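You operate a simulated robot arm through the tools that you are given. There is no shell and no other tool.

The job below is to be done with a simulated robot arm. You get a single attempt, and the scene is never put back.

Task
Thread the mesh to the feed peg and set the card's pull.
Fine: the line stays locked off; brake knob to free first; hang the yellow leader bar on the feed peg; guide lever down; the display ends on the roller card's pull.
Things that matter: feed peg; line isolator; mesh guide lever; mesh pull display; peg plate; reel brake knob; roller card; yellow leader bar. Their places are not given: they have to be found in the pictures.

The check looks at the end state, three seconds after you hand in, the way a careful person would. Anything else that was tipped, shoved, dropped, spilled or broken makes it a failure.

Robot
A 6-joint arm with a four-finger gripper, fixed in place. Base frame: the origin is at the foot of the arm, x ahead of it, y to its left, z up. Readings come in m, degrees, newtons and seconds.
With the tool pointing down near the work surface it reaches from about 0.1 to 0.92 m from the base axis. Its first joint turns from -166.0 to 166.0 degrees. Payload 3.43 kg.
The TCP is the grasp point between the finger pads, 0.03 m short of the fingertips. In the tool frame z runs along the fingers and y along their closing line. Largest opening 0.12 m; the body of the gripper starts 0.085 m behind the TCP.
Orientation is that of the tool frame in the base frame, as a unit quaternion [x, y, z, w]. With the fingers straight down and closing along the base's y, the tool's x points along the base's -x, its y along +y and its z along -z.

Tools
- The arm moves only by the tool arm_command. Its argument "series" is a list that holds one entry, the list of rows, each a list of 7 numbers: the turn, a rotation vector about the tool's x, y, z in rad, then the shift along the tool's x, y, z in m, then the gripper command, from -1 (fully open) to 1 (shut), values between in proportion. In form: [[[wx, wy, wz, x, y, z, jaw], ...]]. A call has 1 to 20 rows; each row is the pose to reach, as a shift and turn from the pose commanded when the call began, along the tool's axes at that moment. A row lasts 0.2 s, in which the tool goes at most 0.05 m and 8.6 degrees; a call with a longer step from one row to the next is refused whole, and so is a gripper value outside its range. A pose out of reach is approached as far as the arm can. The call stops where the force on the tool passes 40 N (or 10 N more than at its start, if that is more) or the arm is blocked; 0.2 s more then pass. The fingers move at their own pace and stop on an object; they squeeze with about 27 N. The grip force told is the motor's: it shows also when the fingers shut on nothing. Time passes only in rows, and 0.2 s behind the last, so rows that repeat a pose let the fingers close. It gives the time, the measured TCP pose, the force on the tool (base axes), the opening and the grip force at its end, in the units of the frame above (readings bear some noise), with the torque about the TCP (base axes, N m) and any sound that the robot's microphone picked up, and new pictures: "views" is both (left out), scene, wrist or none.
- Cameras (640 x 400 px; columns grow to the right, rows downward): "scene" is fixed at [0.05, -0.6679, 1.7432]; the picture's right is [0.74, -0.67, 0.00], its down [-0.30, -0.33, -0.89] and it looks along [0.60, 0.66, -0.45] (base axes); focal length 330 px, centre (320, 200). "wrist" rides on the gripper at [0.071, -0.017, -0.121] in the tool frame; the picture's right is [0.23, 0.97, 0.00], its down [-0.81, 0.19, -0.55] and it looks along [-0.54, 0.13, 0.83] (tool axes); focal length 275 px, centre (320, 200).
- move_column(by): slides the trunk up (or, below 0, down) by that many m; the arm rides with it, the base frame stays. It gives what a move gives, with no picture.
- locate(camera, pixels): there is no depth. For up to 12 entries [column, row, z] of the newest picture of that camera ("zoom" is the newest enlarged one), the place [x, y] in the base frame at which the ray of that pixel passes the height z, good to about 0.002 m, but the place of the scene camera against the robot may be out by one fixed shift of up to 0.025 m in any direction. No time passes.
- inspect(camera, box): a new picture of the part [left, top, right, bottom] of that camera's present view, enlarged. No time passes.
- hand_in(): hands the job in; it is judged then, once.

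Unless the task says otherwise, let go and move clear before handing in.

The tools are called after "Request:" as name(argument=value, ...) on one line, values as JSON. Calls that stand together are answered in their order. arm_command: Moves the arm, as the interface text tells. Its arguments: {"type":"object","properties":{"series":{"type":"array"},"views":{"type":"string","enum":["both","scene","wrist","none"]}},"required":["series"]} The other tools are called the same way: move_column (by) slides the trunk up or down; locate (camera, pixels) gives the place at which the rays of pixels pass given heights; inspect (camera, box) takes an enlarged picture of a part of a camera's view; hand_in () hands the job in.

At the start:

```text
time_s: 0.0
position: [0.4062, 0.0398, 1.4651]
tcp_rot: [0.0, 1.0, 0.0, 0.0]
contact_force: [0.2, 0.1, -0.2]
moment: [0.01, 0.02, 0.01]
gripper_width: 0.1201
grip_force: 0.2
trunk travel left (down, up): [-0.325, 0.215]
```

scene: 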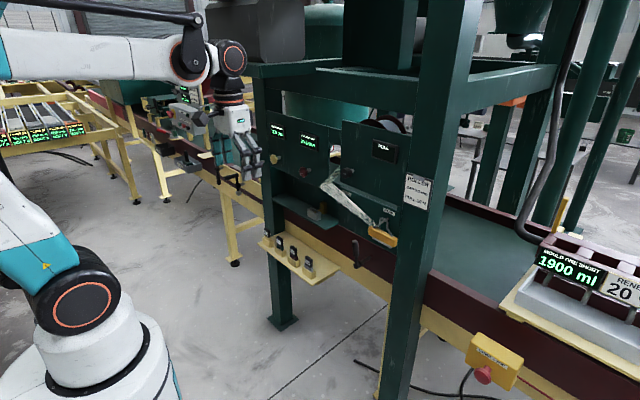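
wrist: 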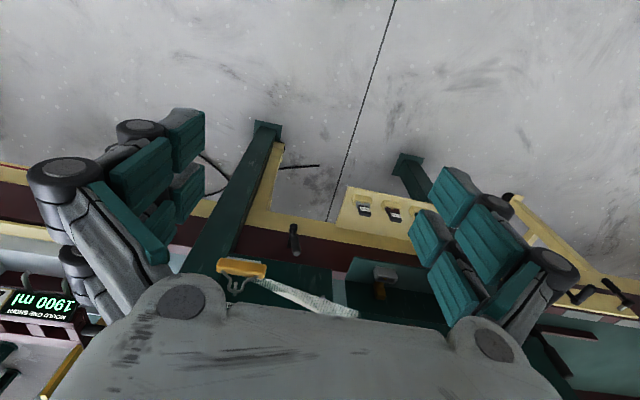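

The scene picture shows a green machine with panels around (260-430, 110-280), a yellow bar at (382,236), and a card at (417,191). I'll enlarge these parts first to see details.

Request:
inspect(camera="scene", box=[255, 100, 445, 220])

Request:
inspect(camera="scene", box=[250, 180, 410, 280])

Request:
inspect(camera="scene", box=[390, 160, 446, 220])

Request:
inspect(camera="wrist", box=[180, 170, 460, 345])

```text
3.33 times, centred on (350, 160) of scene
```

zoom: 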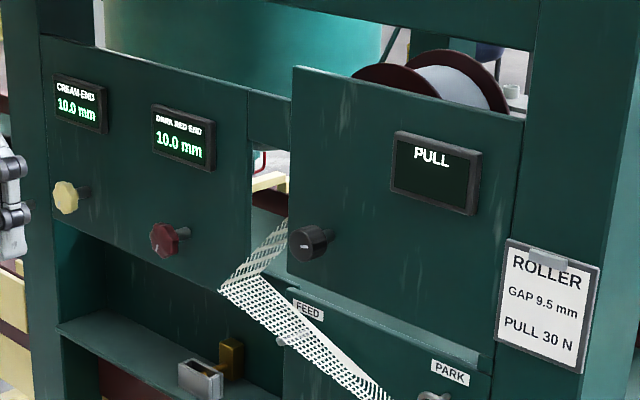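

```text
4.00 times, centred on (330, 230) of scene
```

zoom: 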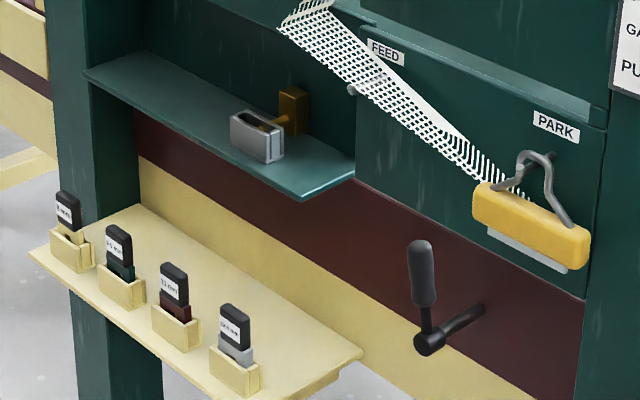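

```text
6.67 times, centred on (418, 190) of scene
```

zoom: 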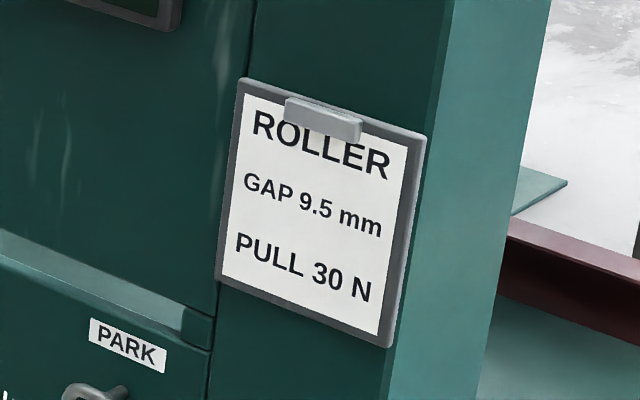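

```text
2.29 times, centred on (320, 258) of wrist
```

zoom: 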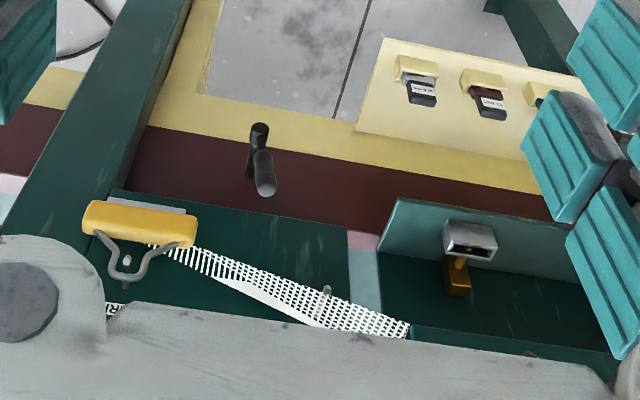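

The card at (417,191) reads PULL 30 N, with the PULL display (384,150) blank, a black knob at (348,173), a FEED peg near (340,200), and the lever at (357,250). Next I look for the isolator and the knob's markings.

Request:
inspect(camera="scene", box=[450, 320, 540, 400])

Request:
inspect(camera="scene", box=[325, 155, 375, 190])

Request:
inspect(camera="scene", box=[330, 190, 420, 255])

Request:
inspect(camera="scene", box=[500, 220, 640, 320])

Request:
inspect(camera="scene", box=[100, 60, 270, 190])

Request:
inspect(camera="scene", box=[335, 220, 385, 275])

```text
5.00 times, centred on (495, 360) of scene
```

zoom: 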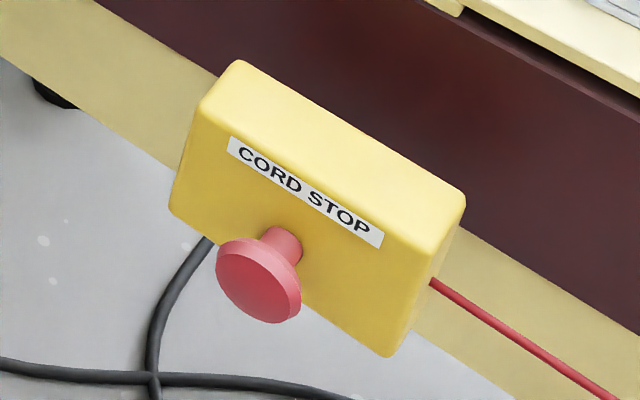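

```text
11.43 times, centred on (350, 172) of scene
```

zoom: 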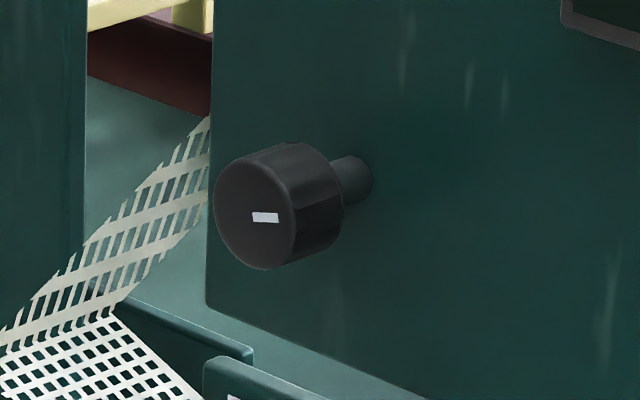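

```text
6.15 times, centred on (375, 222) of scene
```

zoom: 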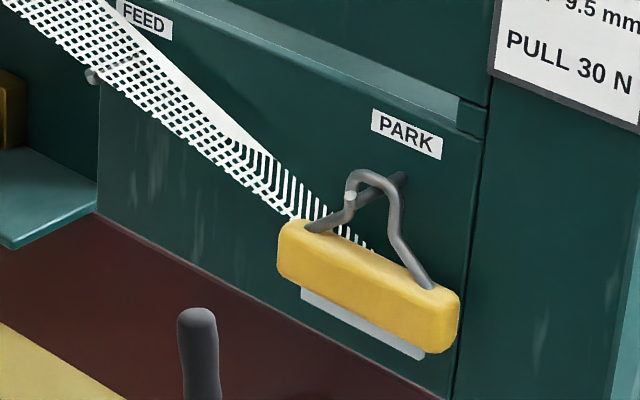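

```text
4.00 times, centred on (570, 270) of scene
```

zoom: 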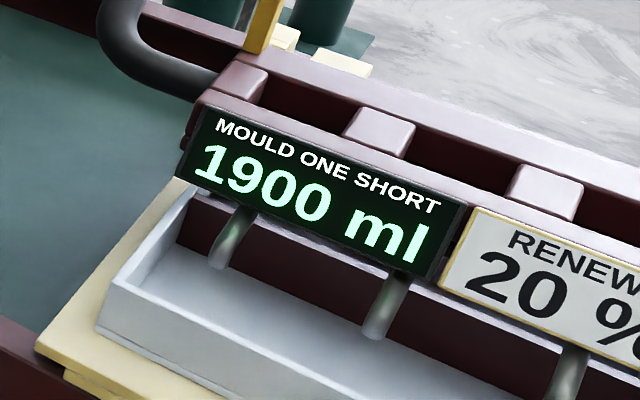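

```text
3.08 times, centred on (185, 125) of scene
```

zoom: 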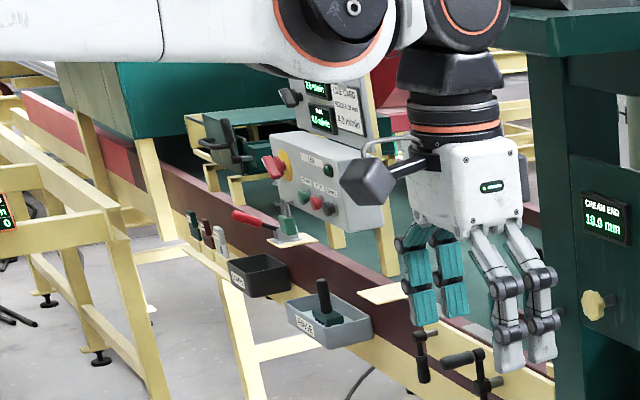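

```text
7.27 times, centred on (360, 248) of scene
```

zoom: 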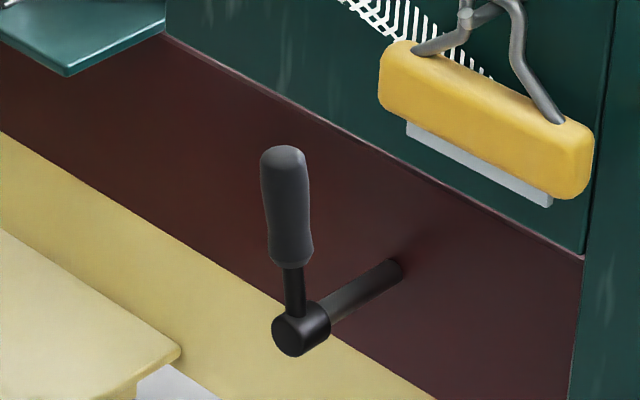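

The machine face lies about 0.95–1.0 m ahead; bar is near (0.93, -0.05, 1.07), lever handle near (0.94, 0.09, 0.97). I'll pitch the tool to point forward at the panel, staying well back, to get a closer wrist view.

Request:
arm_command(series=[[[0, -0.1428, 0, -0.005, 0, 0.015, -1], [0, -0.2856, 0, -0.01, 0, 0.03, -1], [0, -0.4284, 0, -0.02, 0, 0.045, -1], [0, -0.5712, 0, -0.03, 0, 0.06, -1], [0, -0.714, 0, -0.04, 0, 0.075, -1], [0, -0.8568, 0, -0.05, 0, 0.09, -1], [0, -0.9996, 0, -0.06, 0, 0.105, -1], [0, -1.1424, 0, -0.07, 0, 0.12, -1], [0, -1.2852, 0, -0.08, 0, 0.135, -1], [0, -1.428, 0, -0.09, 0, 0.15, -1], [0, -1.5708, 0, -0.1, 0, 0.165, -1]]])

```text
time_s: 2.4
position: [0.5156, 0.0415, 1.3756]
tcp_rot: [0.001, 0.709, 0.001, 0.706]
contact_force: [0.8, -0.4, 0.4]
moment: [0.0, 0.03, 0.03]
gripper_width: 0.1198
grip_force: 0.1
out of reach, approached as far as the arm can: row 10, 11
trunk travel left (down, up): [-0.325, 0.215]
```

scene: 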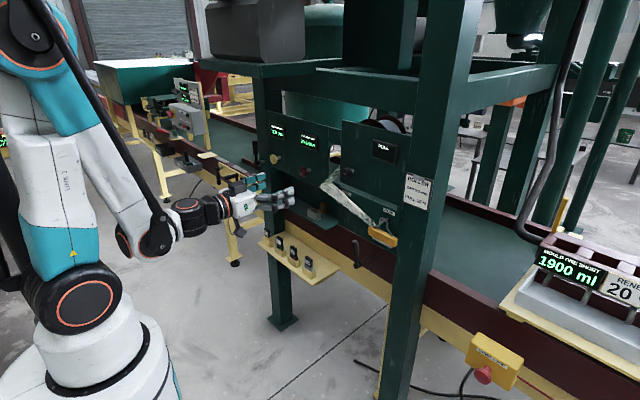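
wrist: 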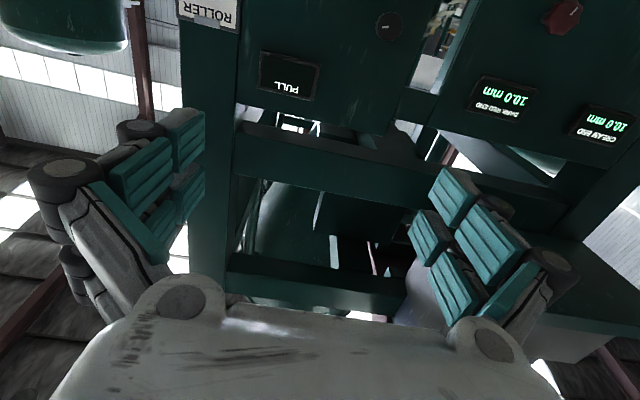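

The tool now points forward and the wrist picture is upside-down (PULL display at (288,75), knob at (389,25)); the arm was too folded to come lower. I'll move forward a bit and roll the wrist by about 180° so that the camera rides above.

Request:
arm_command(series=[[[0, 0, 0.0, 0, 0, 0.04, -1], [0, 0, 0.14, 0, 0, 0.08, -1], [0, 0, 0.28, 0, 0, 0.1, -1], [0, 0, 0.42, 0, 0, 0.1, -1], [0, 0, 0.56, 0, 0, 0.1, -1], [0, 0, 0.7, 0, 0, 0.1, -1], [0, 0, 0.84, 0, 0, 0.1, -1], [0, 0, 0.98, 0, 0, 0.1, -1], [0, 0, 1.12, 0, 0, 0.1, -1], [0, 0, 1.26, 0, 0, 0.1, -1], [0, 0, 1.4, 0, 0, 0.1, -1], [0, 0, 1.54, 0, 0, 0.1, -1], [0, 0, 1.68, 0, 0, 0.1, -1], [0, 0, 1.82, 0, 0, 0.1, -1], [0, 0, 1.96, 0, 0, 0.1, -1], [0, 0, 2.1, 0, 0, 0.1, -1], [0, 0, 2.24, 0, 0, 0.1, -1], [0, 0, 2.38, 0, 0, 0.1, -1]]])

```text
time_s: 6.2
position: [0.6184, 0.0139, 1.3766]
tcp_rot: [0.657, 0.27, 0.656, 0.255]
contact_force: [0.0, 0.1, -0.6]
moment: [-0.02, -0.02, -0.01]
gripper_width: 0.1201
grip_force: 0.1
out of reach, approached as far as the arm can: row 13, 14, 15, 16, 17, 18
trunk travel left (down, up): [-0.325, 0.215]
```

scene: 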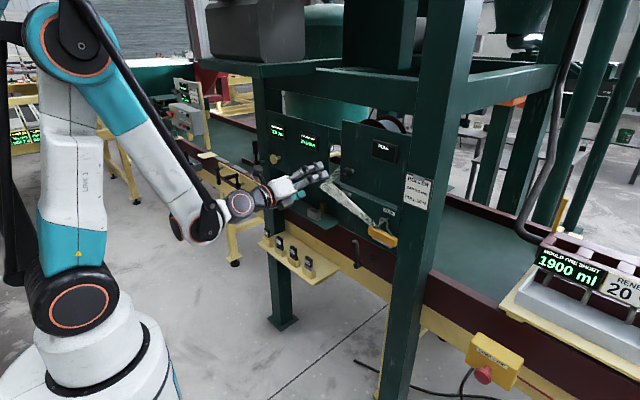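
wrist: 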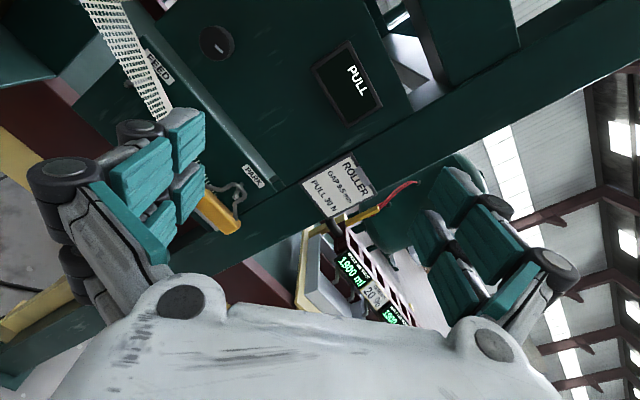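

The roll got to 137° but ran out of reach at about 1.6 rad, so a 90° roll (fingers closing vertically) is usable. I'll enlarge the knob (217,43) and pegs in this wrist picture.

Request:
inspect(camera="wrist", box=[80, 0, 300, 140])

Request:
inspect(camera="wrist", box=[180, 150, 280, 250])

Request:
inspect(camera="wrist", box=[190, 20, 250, 70])

```text
2.86 times, centred on (190, 70) of wrist
```

zoom: 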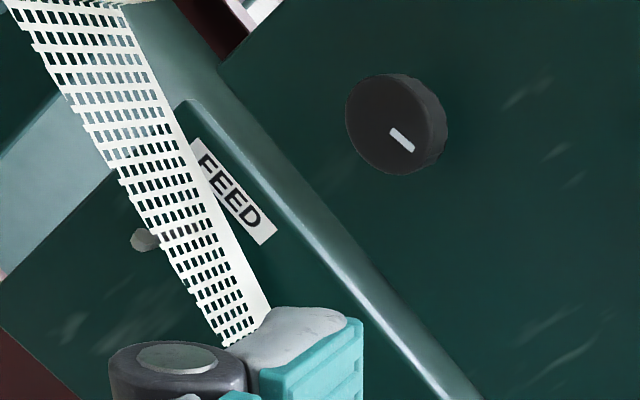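

```text
4.00 times, centred on (230, 200) of wrist
```

zoom: 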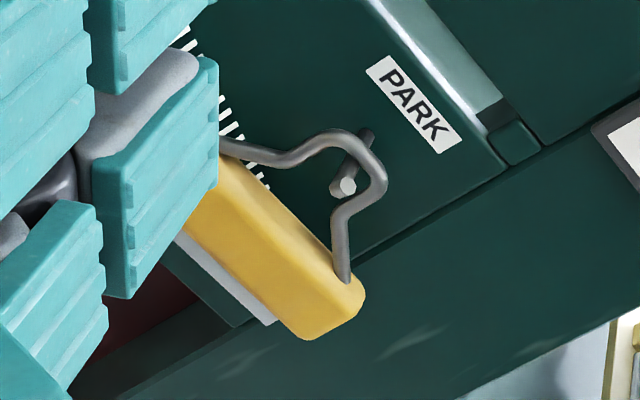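

```text
8.00 times, centred on (220, 45) of wrist
```

zoom: 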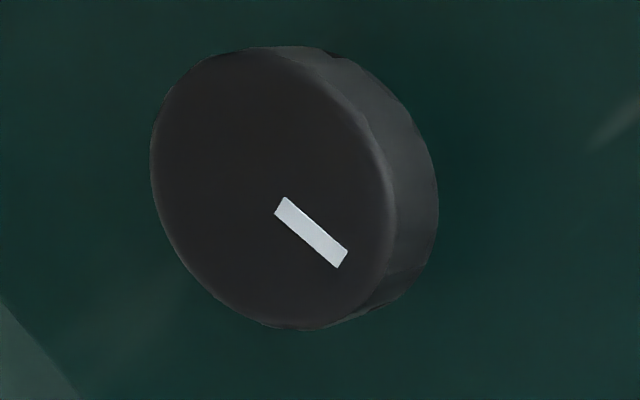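

The knob's white mark points about to 3 o'clock, and the bar's omega-shaped wire bail sits over the PARK peg. I'll roll back to about 90° (fingers closing vertically), lower to z≈1.25 and look again.

Request:
arm_command(series=[[[0, 0, -0.135, -0.0122, -0.0174, 0, -1], [0, 0, -0.27, -0.0244, -0.0349, 0, -1], [0, 0, -0.405, -0.0366, -0.0523, 0, -1], [0, 0, -0.54, -0.0488, -0.0698, 0, -1], [0, 0, -0.675, -0.061, -0.0872, 0, -1], [0, 0, -0.81, -0.0732, -0.1047, 0, -1]]])

```text
time_s: 7.6
position: [0.6565, 0.0505, 1.3259]
tcp_rot: [0.502, 0.506, 0.495, 0.497]
contact_force: [0.0, 0.2, -1.0]
moment: [0.0, -0.01, -0.01]
gripper_width: 0.1199
grip_force: 0.1
out of reach, approached as far as the arm can: row 1, 2, 3, 4, 5, 6
trunk travel left (down, up): [-0.325, 0.215]
```

scene: 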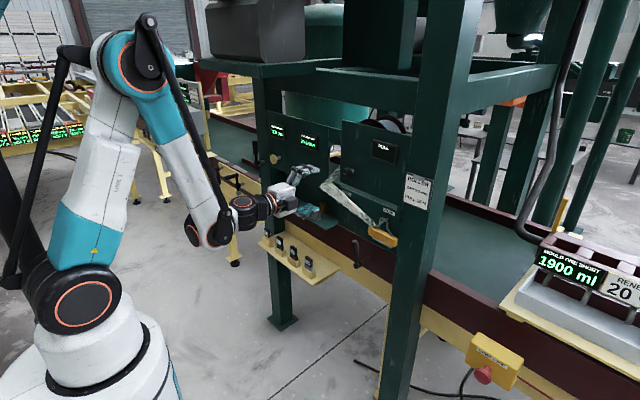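
wrist: 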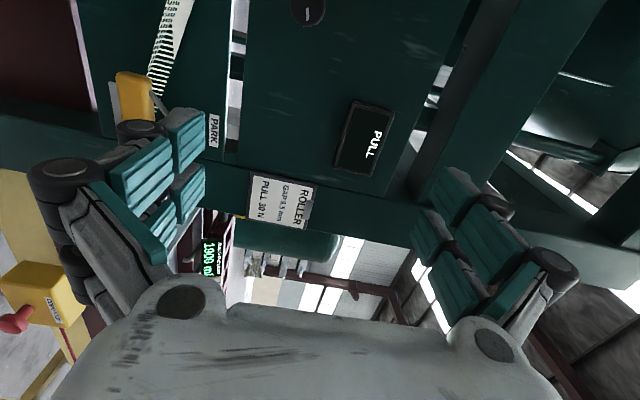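

The arm can't fold further to get low at this distance (z stuck at 1.326), so I'll lower the trunk by 0.2 m; the gripper is still clear of the machine at x≈0.66.

Request:
move_column(by=-0.15)

```text
time_s: 9.3
position: [0.6546, 0.0503, 1.1767]
tcp_rot: [0.502, 0.506, 0.497, 0.495]
contact_force: [-0.3, 0.0, 0.4]
moment: [0.0, 0.01, 0.02]
gripper_width: 0.1201
grip_force: 0.1
trunk travel left (down, up): [-0.175, 0.365]
```

The trunk lowered cleanly to TCP z=1.177. I'll take fresh pictures with a hold row.

Request:
arm_command(series=[[[0, 0, 0, 0, 0, 0, -1]]])

```text
time_s: 9.8
position: [0.656, 0.0498, 1.1765]
tcp_rot: [0.502, 0.506, 0.496, 0.496]
contact_force: [-0.4, 1.0, -0.2]
moment: [0.02, 0.02, -0.04]
gripper_width: 0.1199
grip_force: 0.1
trunk travel left (down, up): [-0.175, 0.365]
```

scene: 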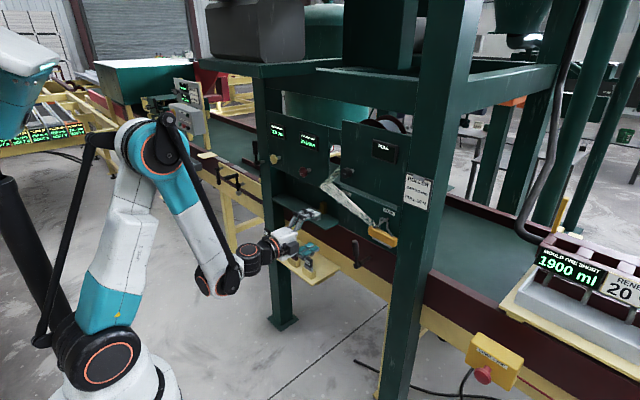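
wrist: 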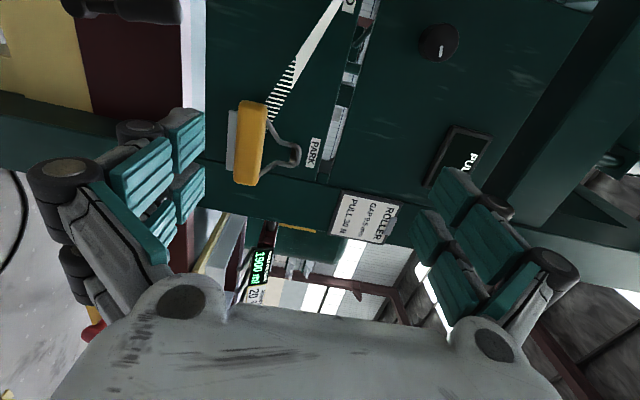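

Now the wrist view (turned 90°, picture right = up) shows the bar at (250,143), bail, PARK label, and knob at (437,43). I'll enlarge these.

Request:
inspect(camera="wrist", box=[215, 80, 345, 200])

Request:
inspect(camera="wrist", box=[400, 10, 480, 70])

Request:
inspect(camera="wrist", box=[420, 110, 500, 190])

Request:
inspect(camera="wrist", box=[40, 0, 200, 60])

```text
3.33 times, centred on (280, 140) of wrist
```

zoom: 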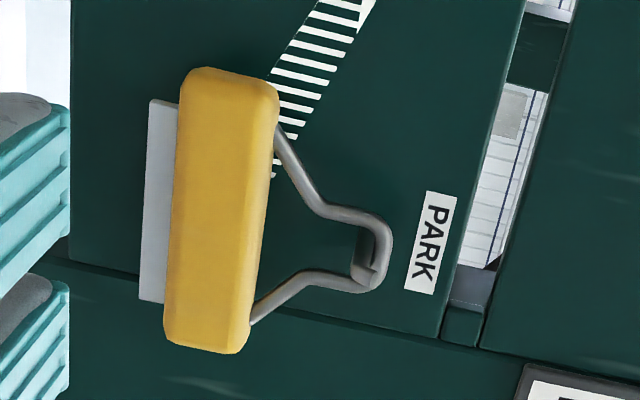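

```text
6.67 times, centred on (440, 40) of wrist
```

zoom: 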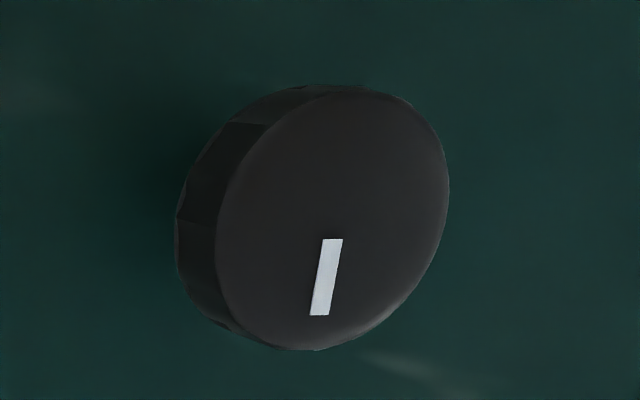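

```text
5.00 times, centred on (460, 150) of wrist
```

zoom: 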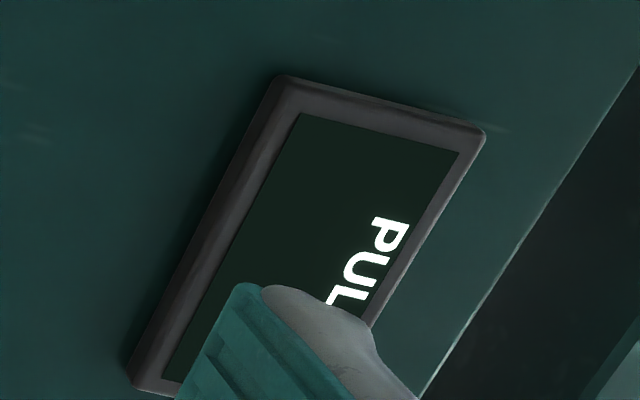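

```text
4.00 times, centred on (120, 30) of wrist
```

zoom: 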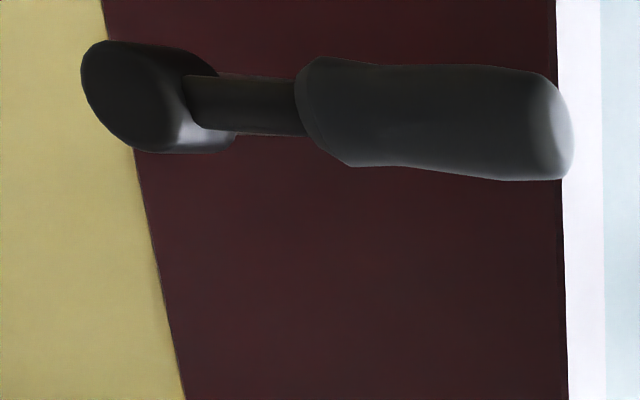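

The knob mark points to the viewer's right (−y) with no printed scale. I'll move to in front of the knob (y≈0.17, z≈1.24) for a second view to triangulate.

Request:
arm_command(series=[[[0, 0, 0, 0.03, 0.015, 0.01, -1], [0, 0, 0, 0.06, 0.03, 0.02, -1], [0, 0, 0, 0.09, 0.045, 0.03, -1], [0, 0, 0, 0.12, 0.06, 0.04, -1], [0, 0, 0, 0.12, 0.06, 0.04, -1]]])

```text
time_s: 10.9
position: [0.6989, 0.1687, 1.2346]
tcp_rot: [0.505, 0.517, 0.487, 0.49]
contact_force: [0.6, -0.2, 0.9]
moment: [0.02, 0.01, 0.01]
gripper_width: 0.12
grip_force: 0.1
out of reach, approached as far as the arm can: row 3, 4, 5
trunk travel left (down, up): [-0.175, 0.365]
```

scene: 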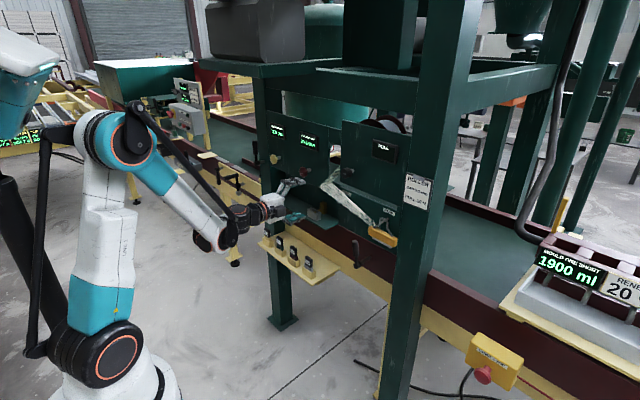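
wrist: 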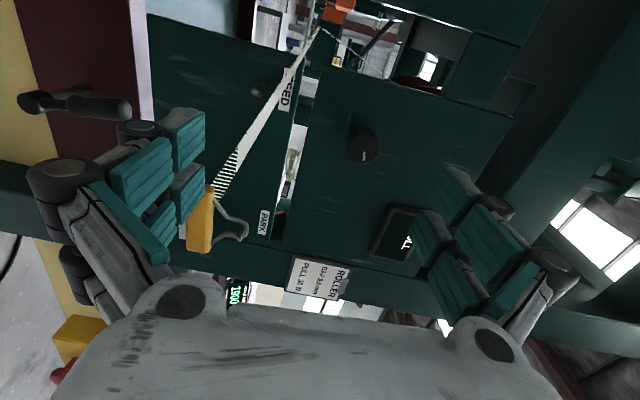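

The knob (365,145), FEED peg (~258,88), lever (75,103) and bar (200,220) are all in view; the reach note shows the +90° roll is near a joint limit. I'll enlarge key points to get precise pixels.

Request:
inspect(camera="wrist", box=[325, 110, 425, 172])

Request:
inspect(camera="wrist", box=[230, 60, 320, 120])

Request:
inspect(camera="wrist", box=[170, 160, 290, 260])

Request:
locate(camera="wrist", pixels=[[363, 147, 1.2], [363, 147, 1.25], [258, 88, 1.1], [258, 88, 1.15], [20, 103, 0.9], [20, 103, 0.95], [130, 110, 1.0], [130, 110, 1.05], [200, 220, 1.07], [200, 220, 1.1], [246, 237, 1.1], [246, 237, 1.13]])

```text
6.40 times, centred on (375, 141) of wrist
```

zoom: 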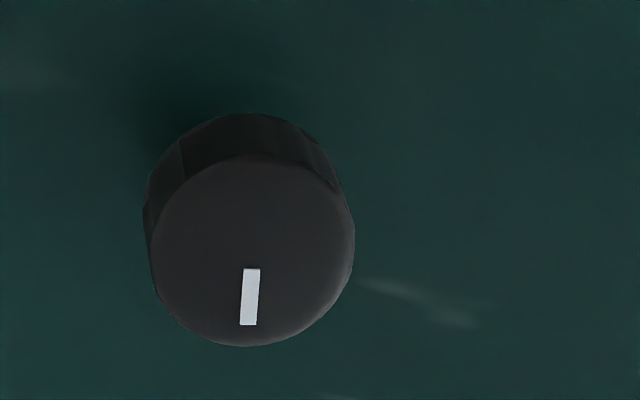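

```text
6.67 times, centred on (275, 90) of wrist
```

zoom: 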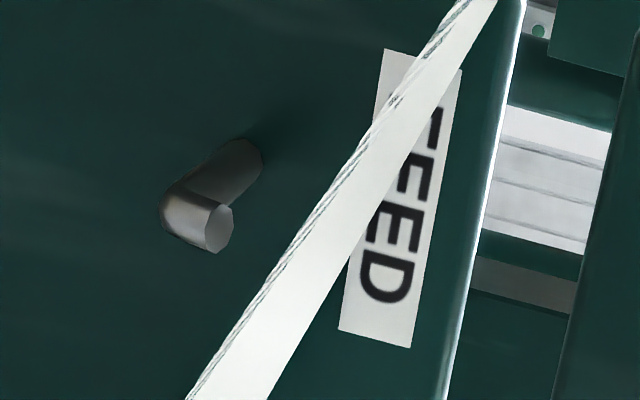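

```text
4.00 times, centred on (230, 210) of wrist
```

zoom: 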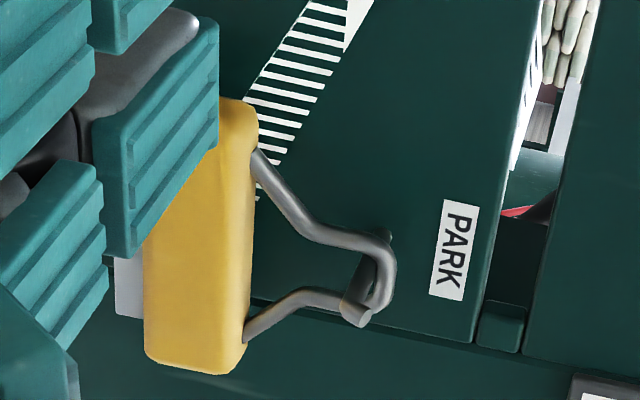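

```text
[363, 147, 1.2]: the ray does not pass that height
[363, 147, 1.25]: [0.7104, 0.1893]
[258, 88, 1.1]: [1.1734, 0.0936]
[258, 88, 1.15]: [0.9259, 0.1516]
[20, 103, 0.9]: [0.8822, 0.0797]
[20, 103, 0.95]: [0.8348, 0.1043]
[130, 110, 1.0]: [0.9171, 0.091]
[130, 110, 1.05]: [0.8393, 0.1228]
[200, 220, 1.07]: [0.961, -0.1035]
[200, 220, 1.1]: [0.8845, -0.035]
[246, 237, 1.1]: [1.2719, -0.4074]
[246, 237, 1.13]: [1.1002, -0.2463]
```

Knob face triangulates to about (0.874, 0.129, 1.287), and the pegs are L-shaped with an upturned tip. The wrist seems limited by the forearm being steep, so I'll lower the trunk more to give slack and then raise the tool.

Request:
move_column(by=-0.12)

Request:
arm_command(series=[[[0, 0, 0, 0, 0.03, 0, -1], [0, 0, 0, 0, 0.06, 0, -1], [0, 0, 0, 0, 0.09, 0, -1], [0, 0, 0, 0, 0.12, 0, -1], [0, 0, 0, 0, 0.12, 0, -1]]])

```text
time_s: 12.4
position: [0.6988, 0.1683, 1.1131]
tcp_rot: [0.505, 0.517, 0.487, 0.49]
contact_force: [0.4, 0.1, 0.6]
moment: [-0.01, -0.03, -0.01]
gripper_width: 0.1201
grip_force: 0.0
trunk travel left (down, up): [-0.055, 0.485]
```

```text
time_s: 13.7
position: [0.7037, 0.1715, 1.2351]
tcp_rot: [0.506, 0.516, 0.487, 0.49]
contact_force: [-1.0, 0.4, -0.5]
moment: [0.02, 0.0, -0.01]
gripper_width: 0.1199
grip_force: 0.1
trunk travel left (down, up): [-0.055, 0.485]
```

scene: 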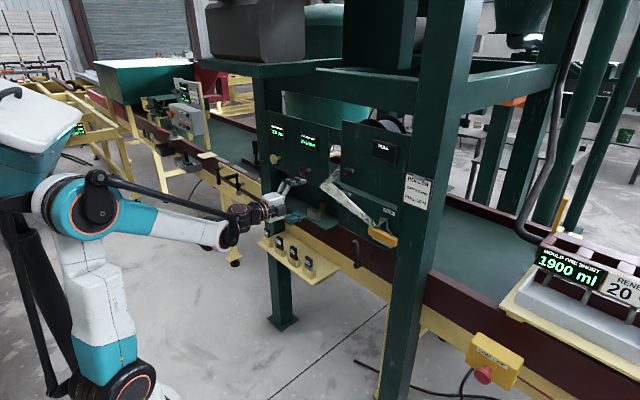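
wrist: 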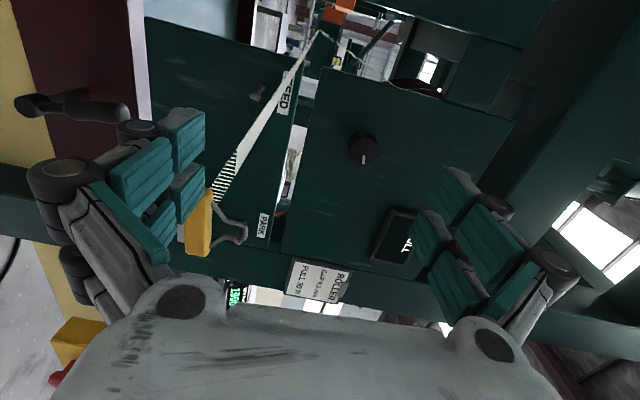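

With the trunk lower the arm has slack again. I'll straighten the tool and centre it on the knob at (y 0.129, z 1.287) while staying 0.09 m short of it.

Request:
arm_command(series=[[[-0.022, -0.004, 0.007, -0.02, 0.027, 0.02, -1], [-0.045, -0.009, 0.015, -0.0425, 0.054, 0.044, -1], [-0.045, -0.009, 0.015, -0.0425, 0.054, 0.044, -1]]])

```text
time_s: 14.4
position: [0.753, 0.126, 1.2866]
tcp_rot: [0.504, 0.511, 0.493, 0.492]
contact_force: [1.2, -0.4, 0.2]
moment: [0.02, -0.01, 0.01]
gripper_width: 0.1201
grip_force: 0.1
out of reach, approached as far as the arm can: row 2, 3
trunk travel left (down, up): [-0.055, 0.485]
```

scene: 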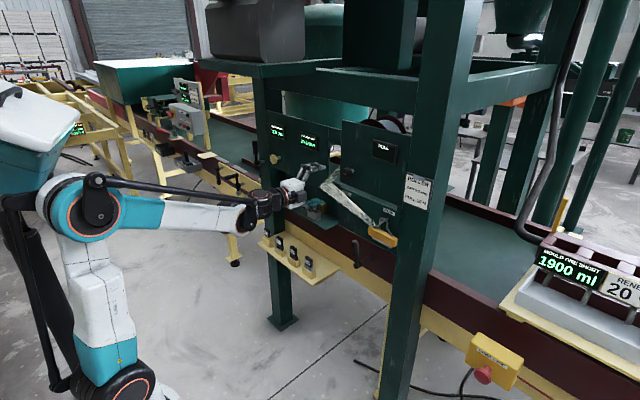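
wrist: 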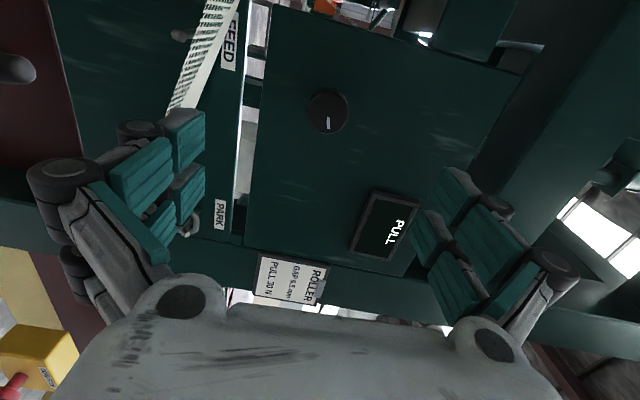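

The tool still sits near a joint limit with this roll, so I'll unroll to 0° first (fingers closing sideways, camera below) and then test further negative roll.

Request:
arm_command(series=[[[0, 0, -0.14, 0, 0, -0.01, -1], [0, 0, -0.28, 0, 0, -0.02, -1], [0, 0, -0.42, 0, 0, -0.03, -1], [0, 0, -0.56, 0, 0, -0.03, -1], [0, 0, -0.7, 0, 0, -0.03, -1], [0, 0, -0.84, 0, 0, -0.03, -1], [0, 0, -0.98, 0, 0, -0.03, -1], [0, 0, -1.12, 0, 0, -0.03, -1], [0, 0, -1.26, 0, 0, -0.03, -1], [0, 0, -1.4, 0, 0, -0.03, -1], [0, 0, -1.54, 0, 0, -0.03, -1], [0, 0, -1.68, 0, 0, -0.03, -1], [0, 0, -1.82, 0, 0, -0.03, -1], [0, 0, -1.96, 0, 0, -0.03, -1], [0, 0, -2.1, 0, 0, -0.03, -1], [0, 0, -2.24, 0, 0, -0.03, -1], [0, 0, -2.38, 0, 0, -0.03, -1], [0, 0, -2.52, 0, 0, -0.03, -1], [0, 0, -2.66, 0, 0, -0.03, -1], [0, 0, -2.8, 0, 0, -0.03, -1]]])

```text
time_s: 18.6
position: [0.7222, 0.1253, 1.2866]
tcp_rot: [-0.409, 0.577, -0.408, 0.577]
contact_force: [0.8, 0.0, 0.5]
moment: [0.0, -0.03, 0.0]
gripper_width: 0.1201
grip_force: 0.0
trunk travel left (down, up): [-0.055, 0.485]
```

scene: 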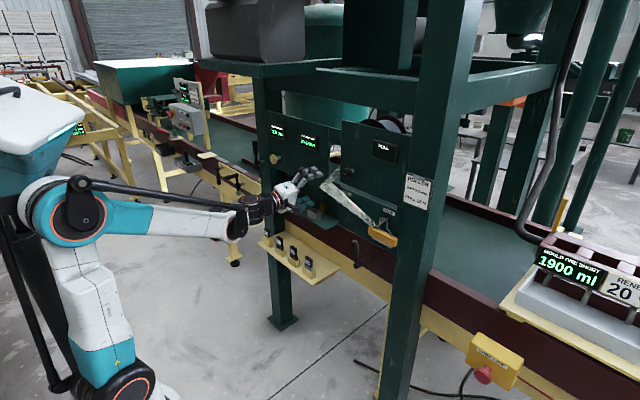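
wrist: 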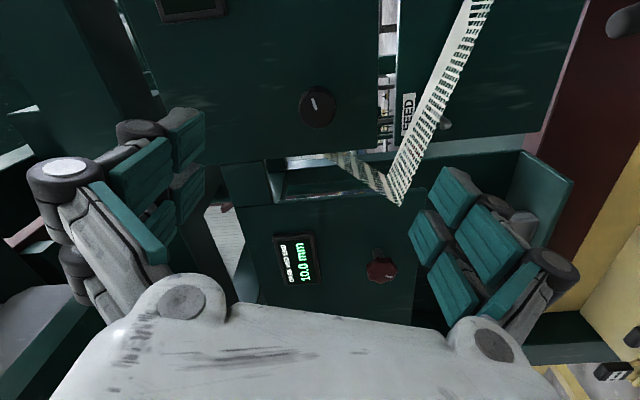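

Roll −71° works with no reach trouble, so negative roll is free. I'll continue to −180° to test the range and get an upright view from above.

Request:
arm_command(series=[[[0, 0, -0.14, 0, 0, 0, -1], [0, 0, -0.28, 0, 0, 0, -1], [0, 0, -0.42, 0, 0, 0, -1], [0, 0, -0.56, 0, 0, 0, -1], [0, 0, -0.7, 0, 0, 0, -1], [0, 0, -0.84, 0, 0, 0, -1], [0, 0, -0.98, 0, 0, 0, -1], [0, 0, -1.12, 0, 0, 0, -1], [0, 0, -1.26, 0, 0, 0, -1], [0, 0, -1.4, 0, 0, 0, -1], [0, 0, -1.54, 0, 0, 0, -1], [0, 0, -1.68, 0, 0, 0, -1], [0, 0, -1.82, 0, 0, 0, -1], [0, 0, -1.908, 0, 0, 0, -1]]])

```text
time_s: 21.6
position: [0.7212, 0.1246, 1.2863]
tcp_rot: [0.707, -0.001, 0.707, -0.001]
contact_force: [-0.9, -0.8, -0.5]
moment: [0.01, 0.0, -0.04]
gripper_width: 0.1197
grip_force: 0.0
trunk travel left (down, up): [-0.055, 0.485]
```

scene: 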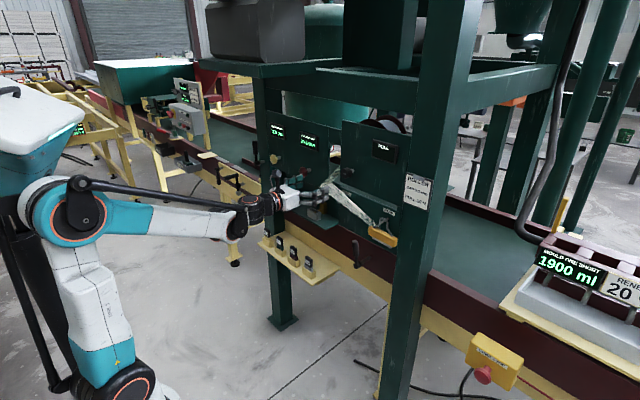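
wrist: 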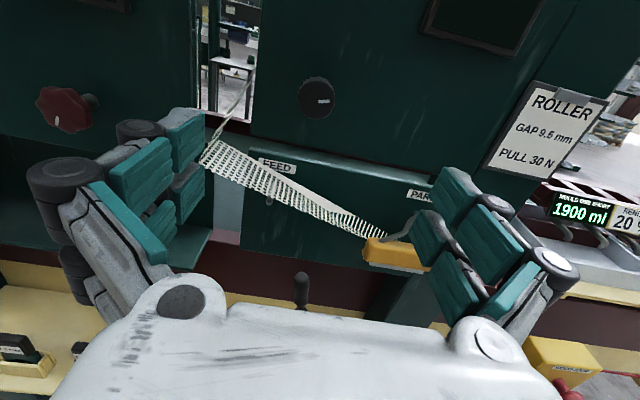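

Roll −180° is reachable and gives an upright picture: knob (317,98), FEED (276,167), bar (395,253), lever (302,290). I'll enlarge and take rays for triangulation.

Request:
inspect(camera="wrist", box=[280, 65, 360, 125])

Request:
inspect(camera="wrist", box=[200, 130, 440, 310])

Request:
locate(camera="wrist", pixels=[[316, 99, 1.28], [316, 99, 1.25], [302, 277, 1.0], [302, 277, 0.95], [395, 253, 1.1], [395, 253, 1.05], [265, 166, 1.2], [265, 166, 1.15], [418, 194, 1.2], [418, 194, 1.15], [530, 130, 1.25], [530, 130, 1.2]])

```text
6.67 times, centred on (320, 95) of wrist
```

zoom: 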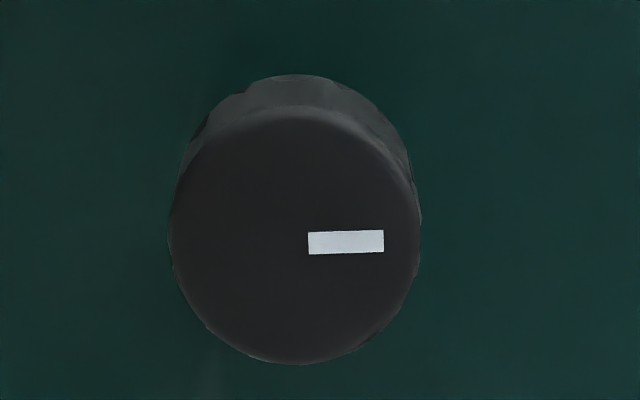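

```text
2.22 times, centred on (320, 220) of wrist
```

zoom: 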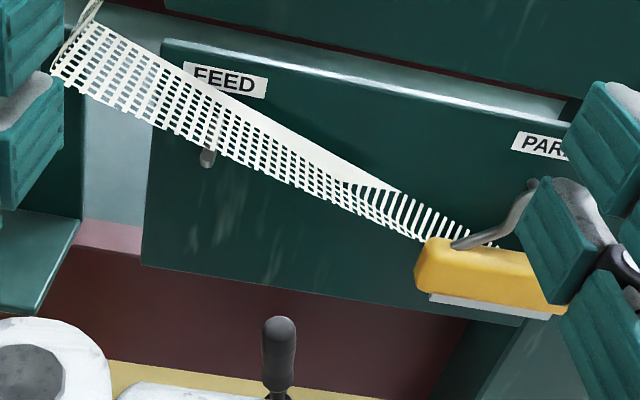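

```text
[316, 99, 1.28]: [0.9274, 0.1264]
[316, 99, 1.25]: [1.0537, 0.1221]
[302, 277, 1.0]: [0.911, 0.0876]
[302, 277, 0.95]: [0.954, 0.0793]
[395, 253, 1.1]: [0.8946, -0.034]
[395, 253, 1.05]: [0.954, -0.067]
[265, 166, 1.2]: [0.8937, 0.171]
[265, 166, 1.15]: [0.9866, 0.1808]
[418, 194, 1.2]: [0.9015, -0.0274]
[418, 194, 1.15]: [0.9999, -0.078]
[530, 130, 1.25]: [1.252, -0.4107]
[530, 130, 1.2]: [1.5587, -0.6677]
```

The knob's mark points exactly to 3 o'clock; knob diameter is about 0.037 m. I'll move closer, aligned with the knob, to fix its depth before gripping.

Request:
arm_command(series=[[[0, 0, 0, 0.002, -0.002, 0.03, -1], [0, 0, 0, 0.004, -0.004, 0.06, -1], [0, 0, 0, 0.004, -0.004, 0.06, -1]]])

```text
time_s: 22.4
position: [0.7806, 0.1287, 1.2895]
tcp_rot: [0.707, -0.001, 0.707, -0.002]
contact_force: [1.1, 0.4, -0.6]
moment: [0.0, 0.0, 0.01]
gripper_width: 0.1201
grip_force: 0.1
trunk travel left (down, up): [-0.055, 0.485]
```

scene: 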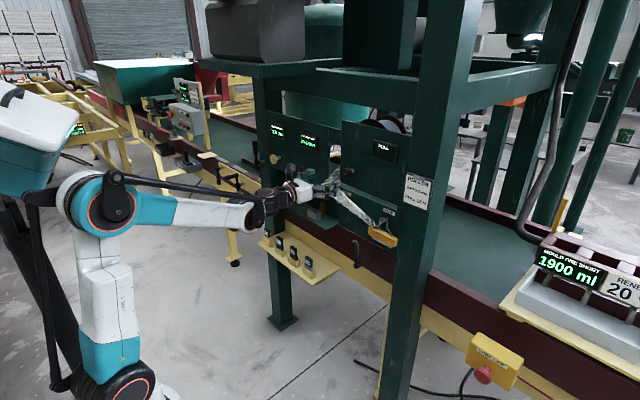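
wrist: 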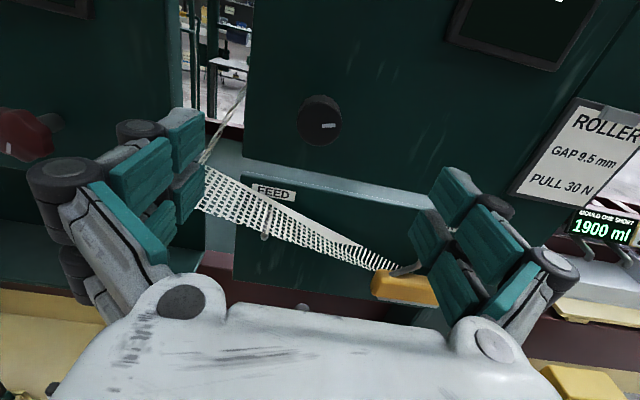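

Request:
inspect(camera="wrist", box=[280, 90, 360, 150])

Request:
inspect(camera="wrist", box=[190, 150, 350, 270])

Request:
locate(camera="wrist", pixels=[[319, 124, 1.3], [319, 124, 1.28], [264, 235, 1.15], [264, 235, 1.1], [400, 287, 1.1], [400, 287, 1.05], [273, 192, 1.2], [273, 192, 1.15]])

```text
6.67 times, centred on (320, 120) of wrist
```

zoom: 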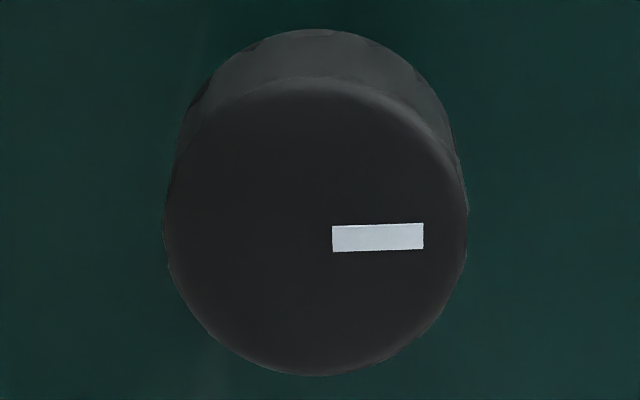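

```text
3.33 times, centred on (270, 210) of wrist
```

zoom: 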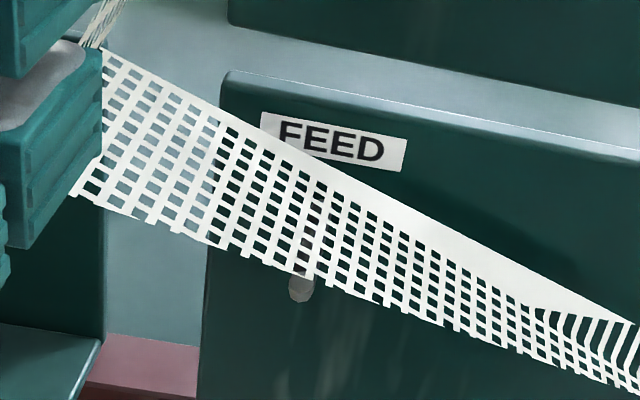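

```text
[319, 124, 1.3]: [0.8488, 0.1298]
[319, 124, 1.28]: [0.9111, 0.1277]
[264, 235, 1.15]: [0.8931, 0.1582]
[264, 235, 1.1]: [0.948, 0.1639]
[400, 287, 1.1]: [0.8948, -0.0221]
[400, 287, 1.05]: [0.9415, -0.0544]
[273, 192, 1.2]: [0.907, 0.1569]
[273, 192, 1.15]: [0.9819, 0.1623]
```

Knob face is at about (0.88, 0.129, 1.289). I'll unroll to near 0° so I have the full −180° range for turning the knob counter-clockwise, with the camera looking up at the display.

Request:
arm_command(series=[[[0, 0, 0.149, 0, 0, 0, -1], [0, 0, 0.298, 0, 0, 0, -1], [0, 0, 0.447, 0, 0, 0, -1], [0, 0, 0.596, 0, 0, 0, -1], [0, 0, 0.745, 0, 0, 0, -1], [0, 0, 0.894, 0, 0, 0, -1], [0, 0, 1.043, 0, 0, 0, -1], [0, 0, 1.192, 0, 0, 0, -1], [0, 0, 1.341, 0, 0, 0, -1], [0, 0, 1.49, 0, 0, 0, -1], [0, 0, 1.639, 0, 0, 0, -1], [0, 0, 1.788, 0, 0, 0, -1], [0, 0, 1.937, 0, 0, 0, -1], [0, 0, 2.086, 0, 0, 0, -1], [0, 0, 2.235, 0, 0, 0, -1], [0, 0, 2.384, 0, 0, 0, -1], [0, 0, 2.533, 0, 0, 0, -1], [0, 0, 2.682, 0, 0, 0, -1], [0, 0, 2.831, 0, 0, 0, -1], [0, 0, 2.98, 0, 0, 0, -1]]], views="none")

Request:
arm_command(series=[[[0, 0, 0.0808, 0, 0, 0, -1], [0, 0, 0.1616, 0, 0, 0, -1], [0, 0, 0.1616, 0, 0, 0, -1]]])

```text
time_s: 26.6
position: [0.7811, 0.1293, 1.2888]
tcp_rot: [-0.054, 0.705, -0.055, 0.705]
contact_force: [0.7, -0.4, 1.1]
moment: [0.01, -0.02, 0.0]
gripper_width: 0.1199
grip_force: 0.1
trunk travel left (down, up): [-0.055, 0.485]
```

```text
time_s: 27.4
position: [0.7815, 0.129, 1.2894]
tcp_rot: [0.003, 0.707, 0.003, 0.707]
contact_force: [0.5, 0.4, 0.0]
moment: [-0.02, 0.01, -0.04]
gripper_width: 0.1199
grip_force: 0.1
trunk travel left (down, up): [-0.055, 0.485]
```

scene: 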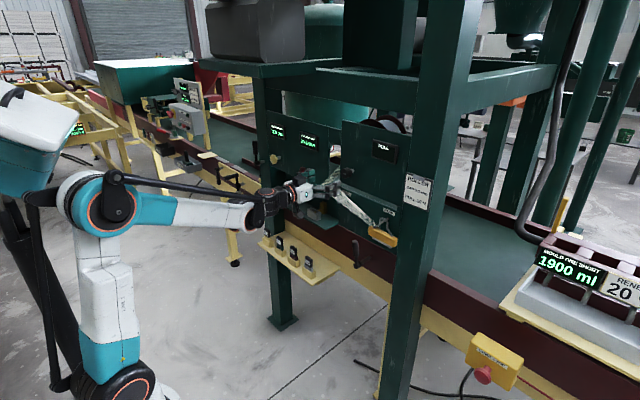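
wrist: 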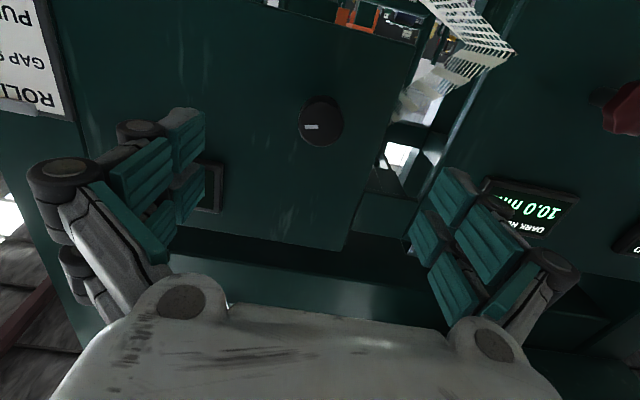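

From below, the knob is at (321,120). I'll enlarge it and combine with the view from above for the exact centre.

Request:
inspect(camera="wrist", box=[280, 90, 360, 150])

Request:
locate(camera="wrist", pixels=[[318, 124, 1.28], [318, 124, 1.29], [318, 124, 1.3]])

Request:
inspect(camera="scene", box=[310, 130, 410, 200])

```text
6.67 times, centred on (320, 120) of wrist
```

zoom: 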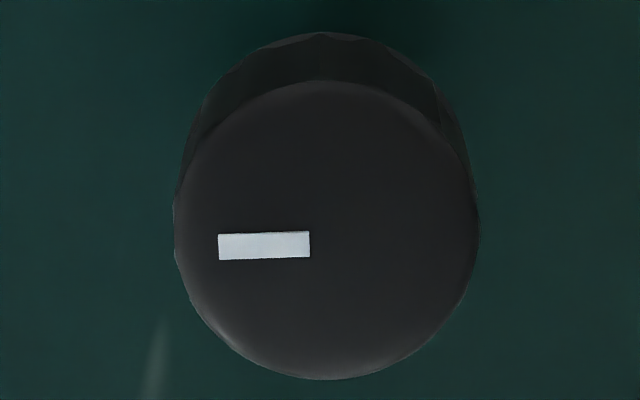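

```text
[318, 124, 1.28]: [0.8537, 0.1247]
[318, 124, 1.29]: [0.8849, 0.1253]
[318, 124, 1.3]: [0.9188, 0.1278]
```

```text
5.71 times, centred on (360, 165) of scene
```

zoom: 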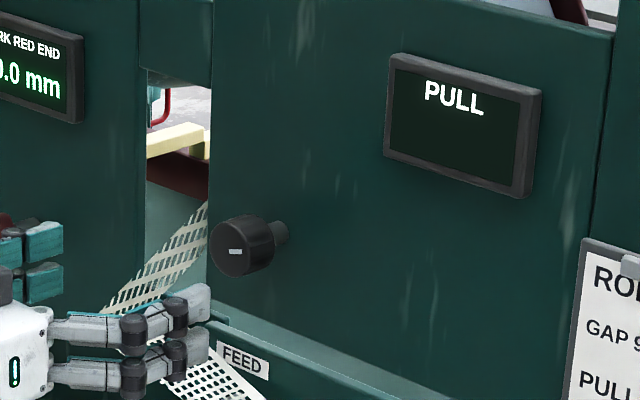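

Combining both views gives the knob face at (0.882, 0.128, 1.289) and the TCP is already aligned. I'll narrow the jaws to about 0.06 m and advance until the pads straddle the knob.

Request:
arm_command(series=[[[0, 0, 0, 0, 0, 0.0, 0], [0, 0, 0, 0, 0, 0.02, 0], [0, 0, 0, 0, 0, 0.04, 0], [0, 0, 0, 0, 0, 0.06, 0], [0, 0, 0, 0, 0, 0.075, 0], [0, 0, 0, 0, 0, 0.09, 0], [0, 0, 0, 0, 0, 0.09, 0]]])

```text
time_s: 29.1
position: [0.8724, 0.1283, 1.2904]
tcp_rot: [0.001, 0.707, 0.002, 0.707]
contact_force: [0.2, 0.5, -0.1]
moment: [0.0, 0.03, 0.0]
gripper_width: 0.0601
grip_force: 0.1
trunk travel left (down, up): [-0.055, 0.485]
```

scene: 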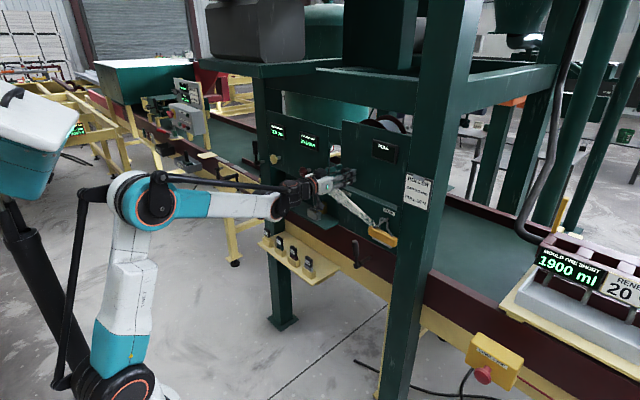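
wrist: 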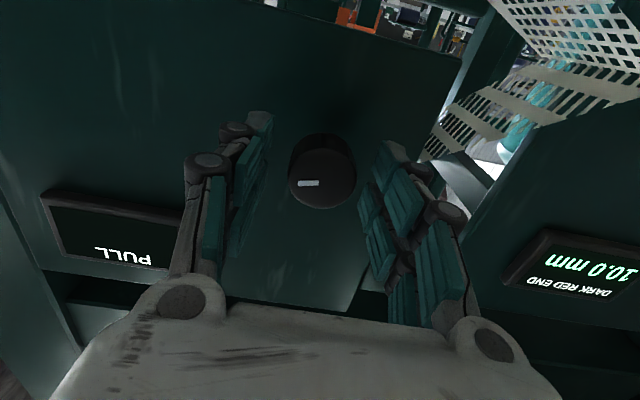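

The knob sits between the fingers at (322,170) and the display is visible at (110,230). I'll advance 6 mm more and close on the knob.

Request:
arm_command(series=[[[0, 0, 0, 0, 0, 0.006, 0], [0, 0, 0, 0, 0, 0.006, 1], [0, 0, 0, 0, 0, 0.006, 1], [0, 0, 0, 0, 0, 0.006, 1]]], views="wrist")

```text
time_s: 30.1
position: [0.8787, 0.1296, 1.2894]
tcp_rot: [0.003, 0.707, 0.002, 0.707]
contact_force: [-0.8, 4.1, -3.0]
moment: [0.02, 0.06, 0.24]
gripper_width: 0.0355
grip_force: 45.2
trunk travel left (down, up): [-0.055, 0.485]
```

wrist: 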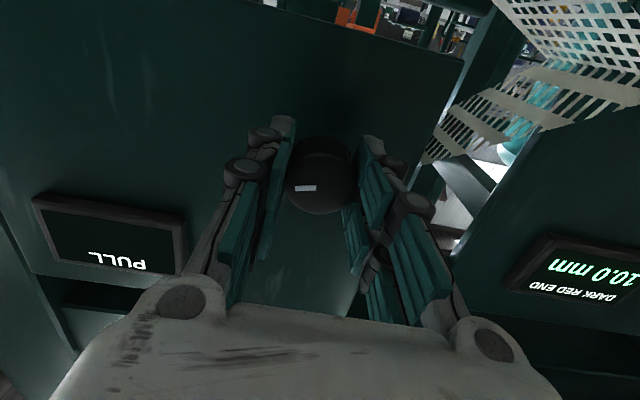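

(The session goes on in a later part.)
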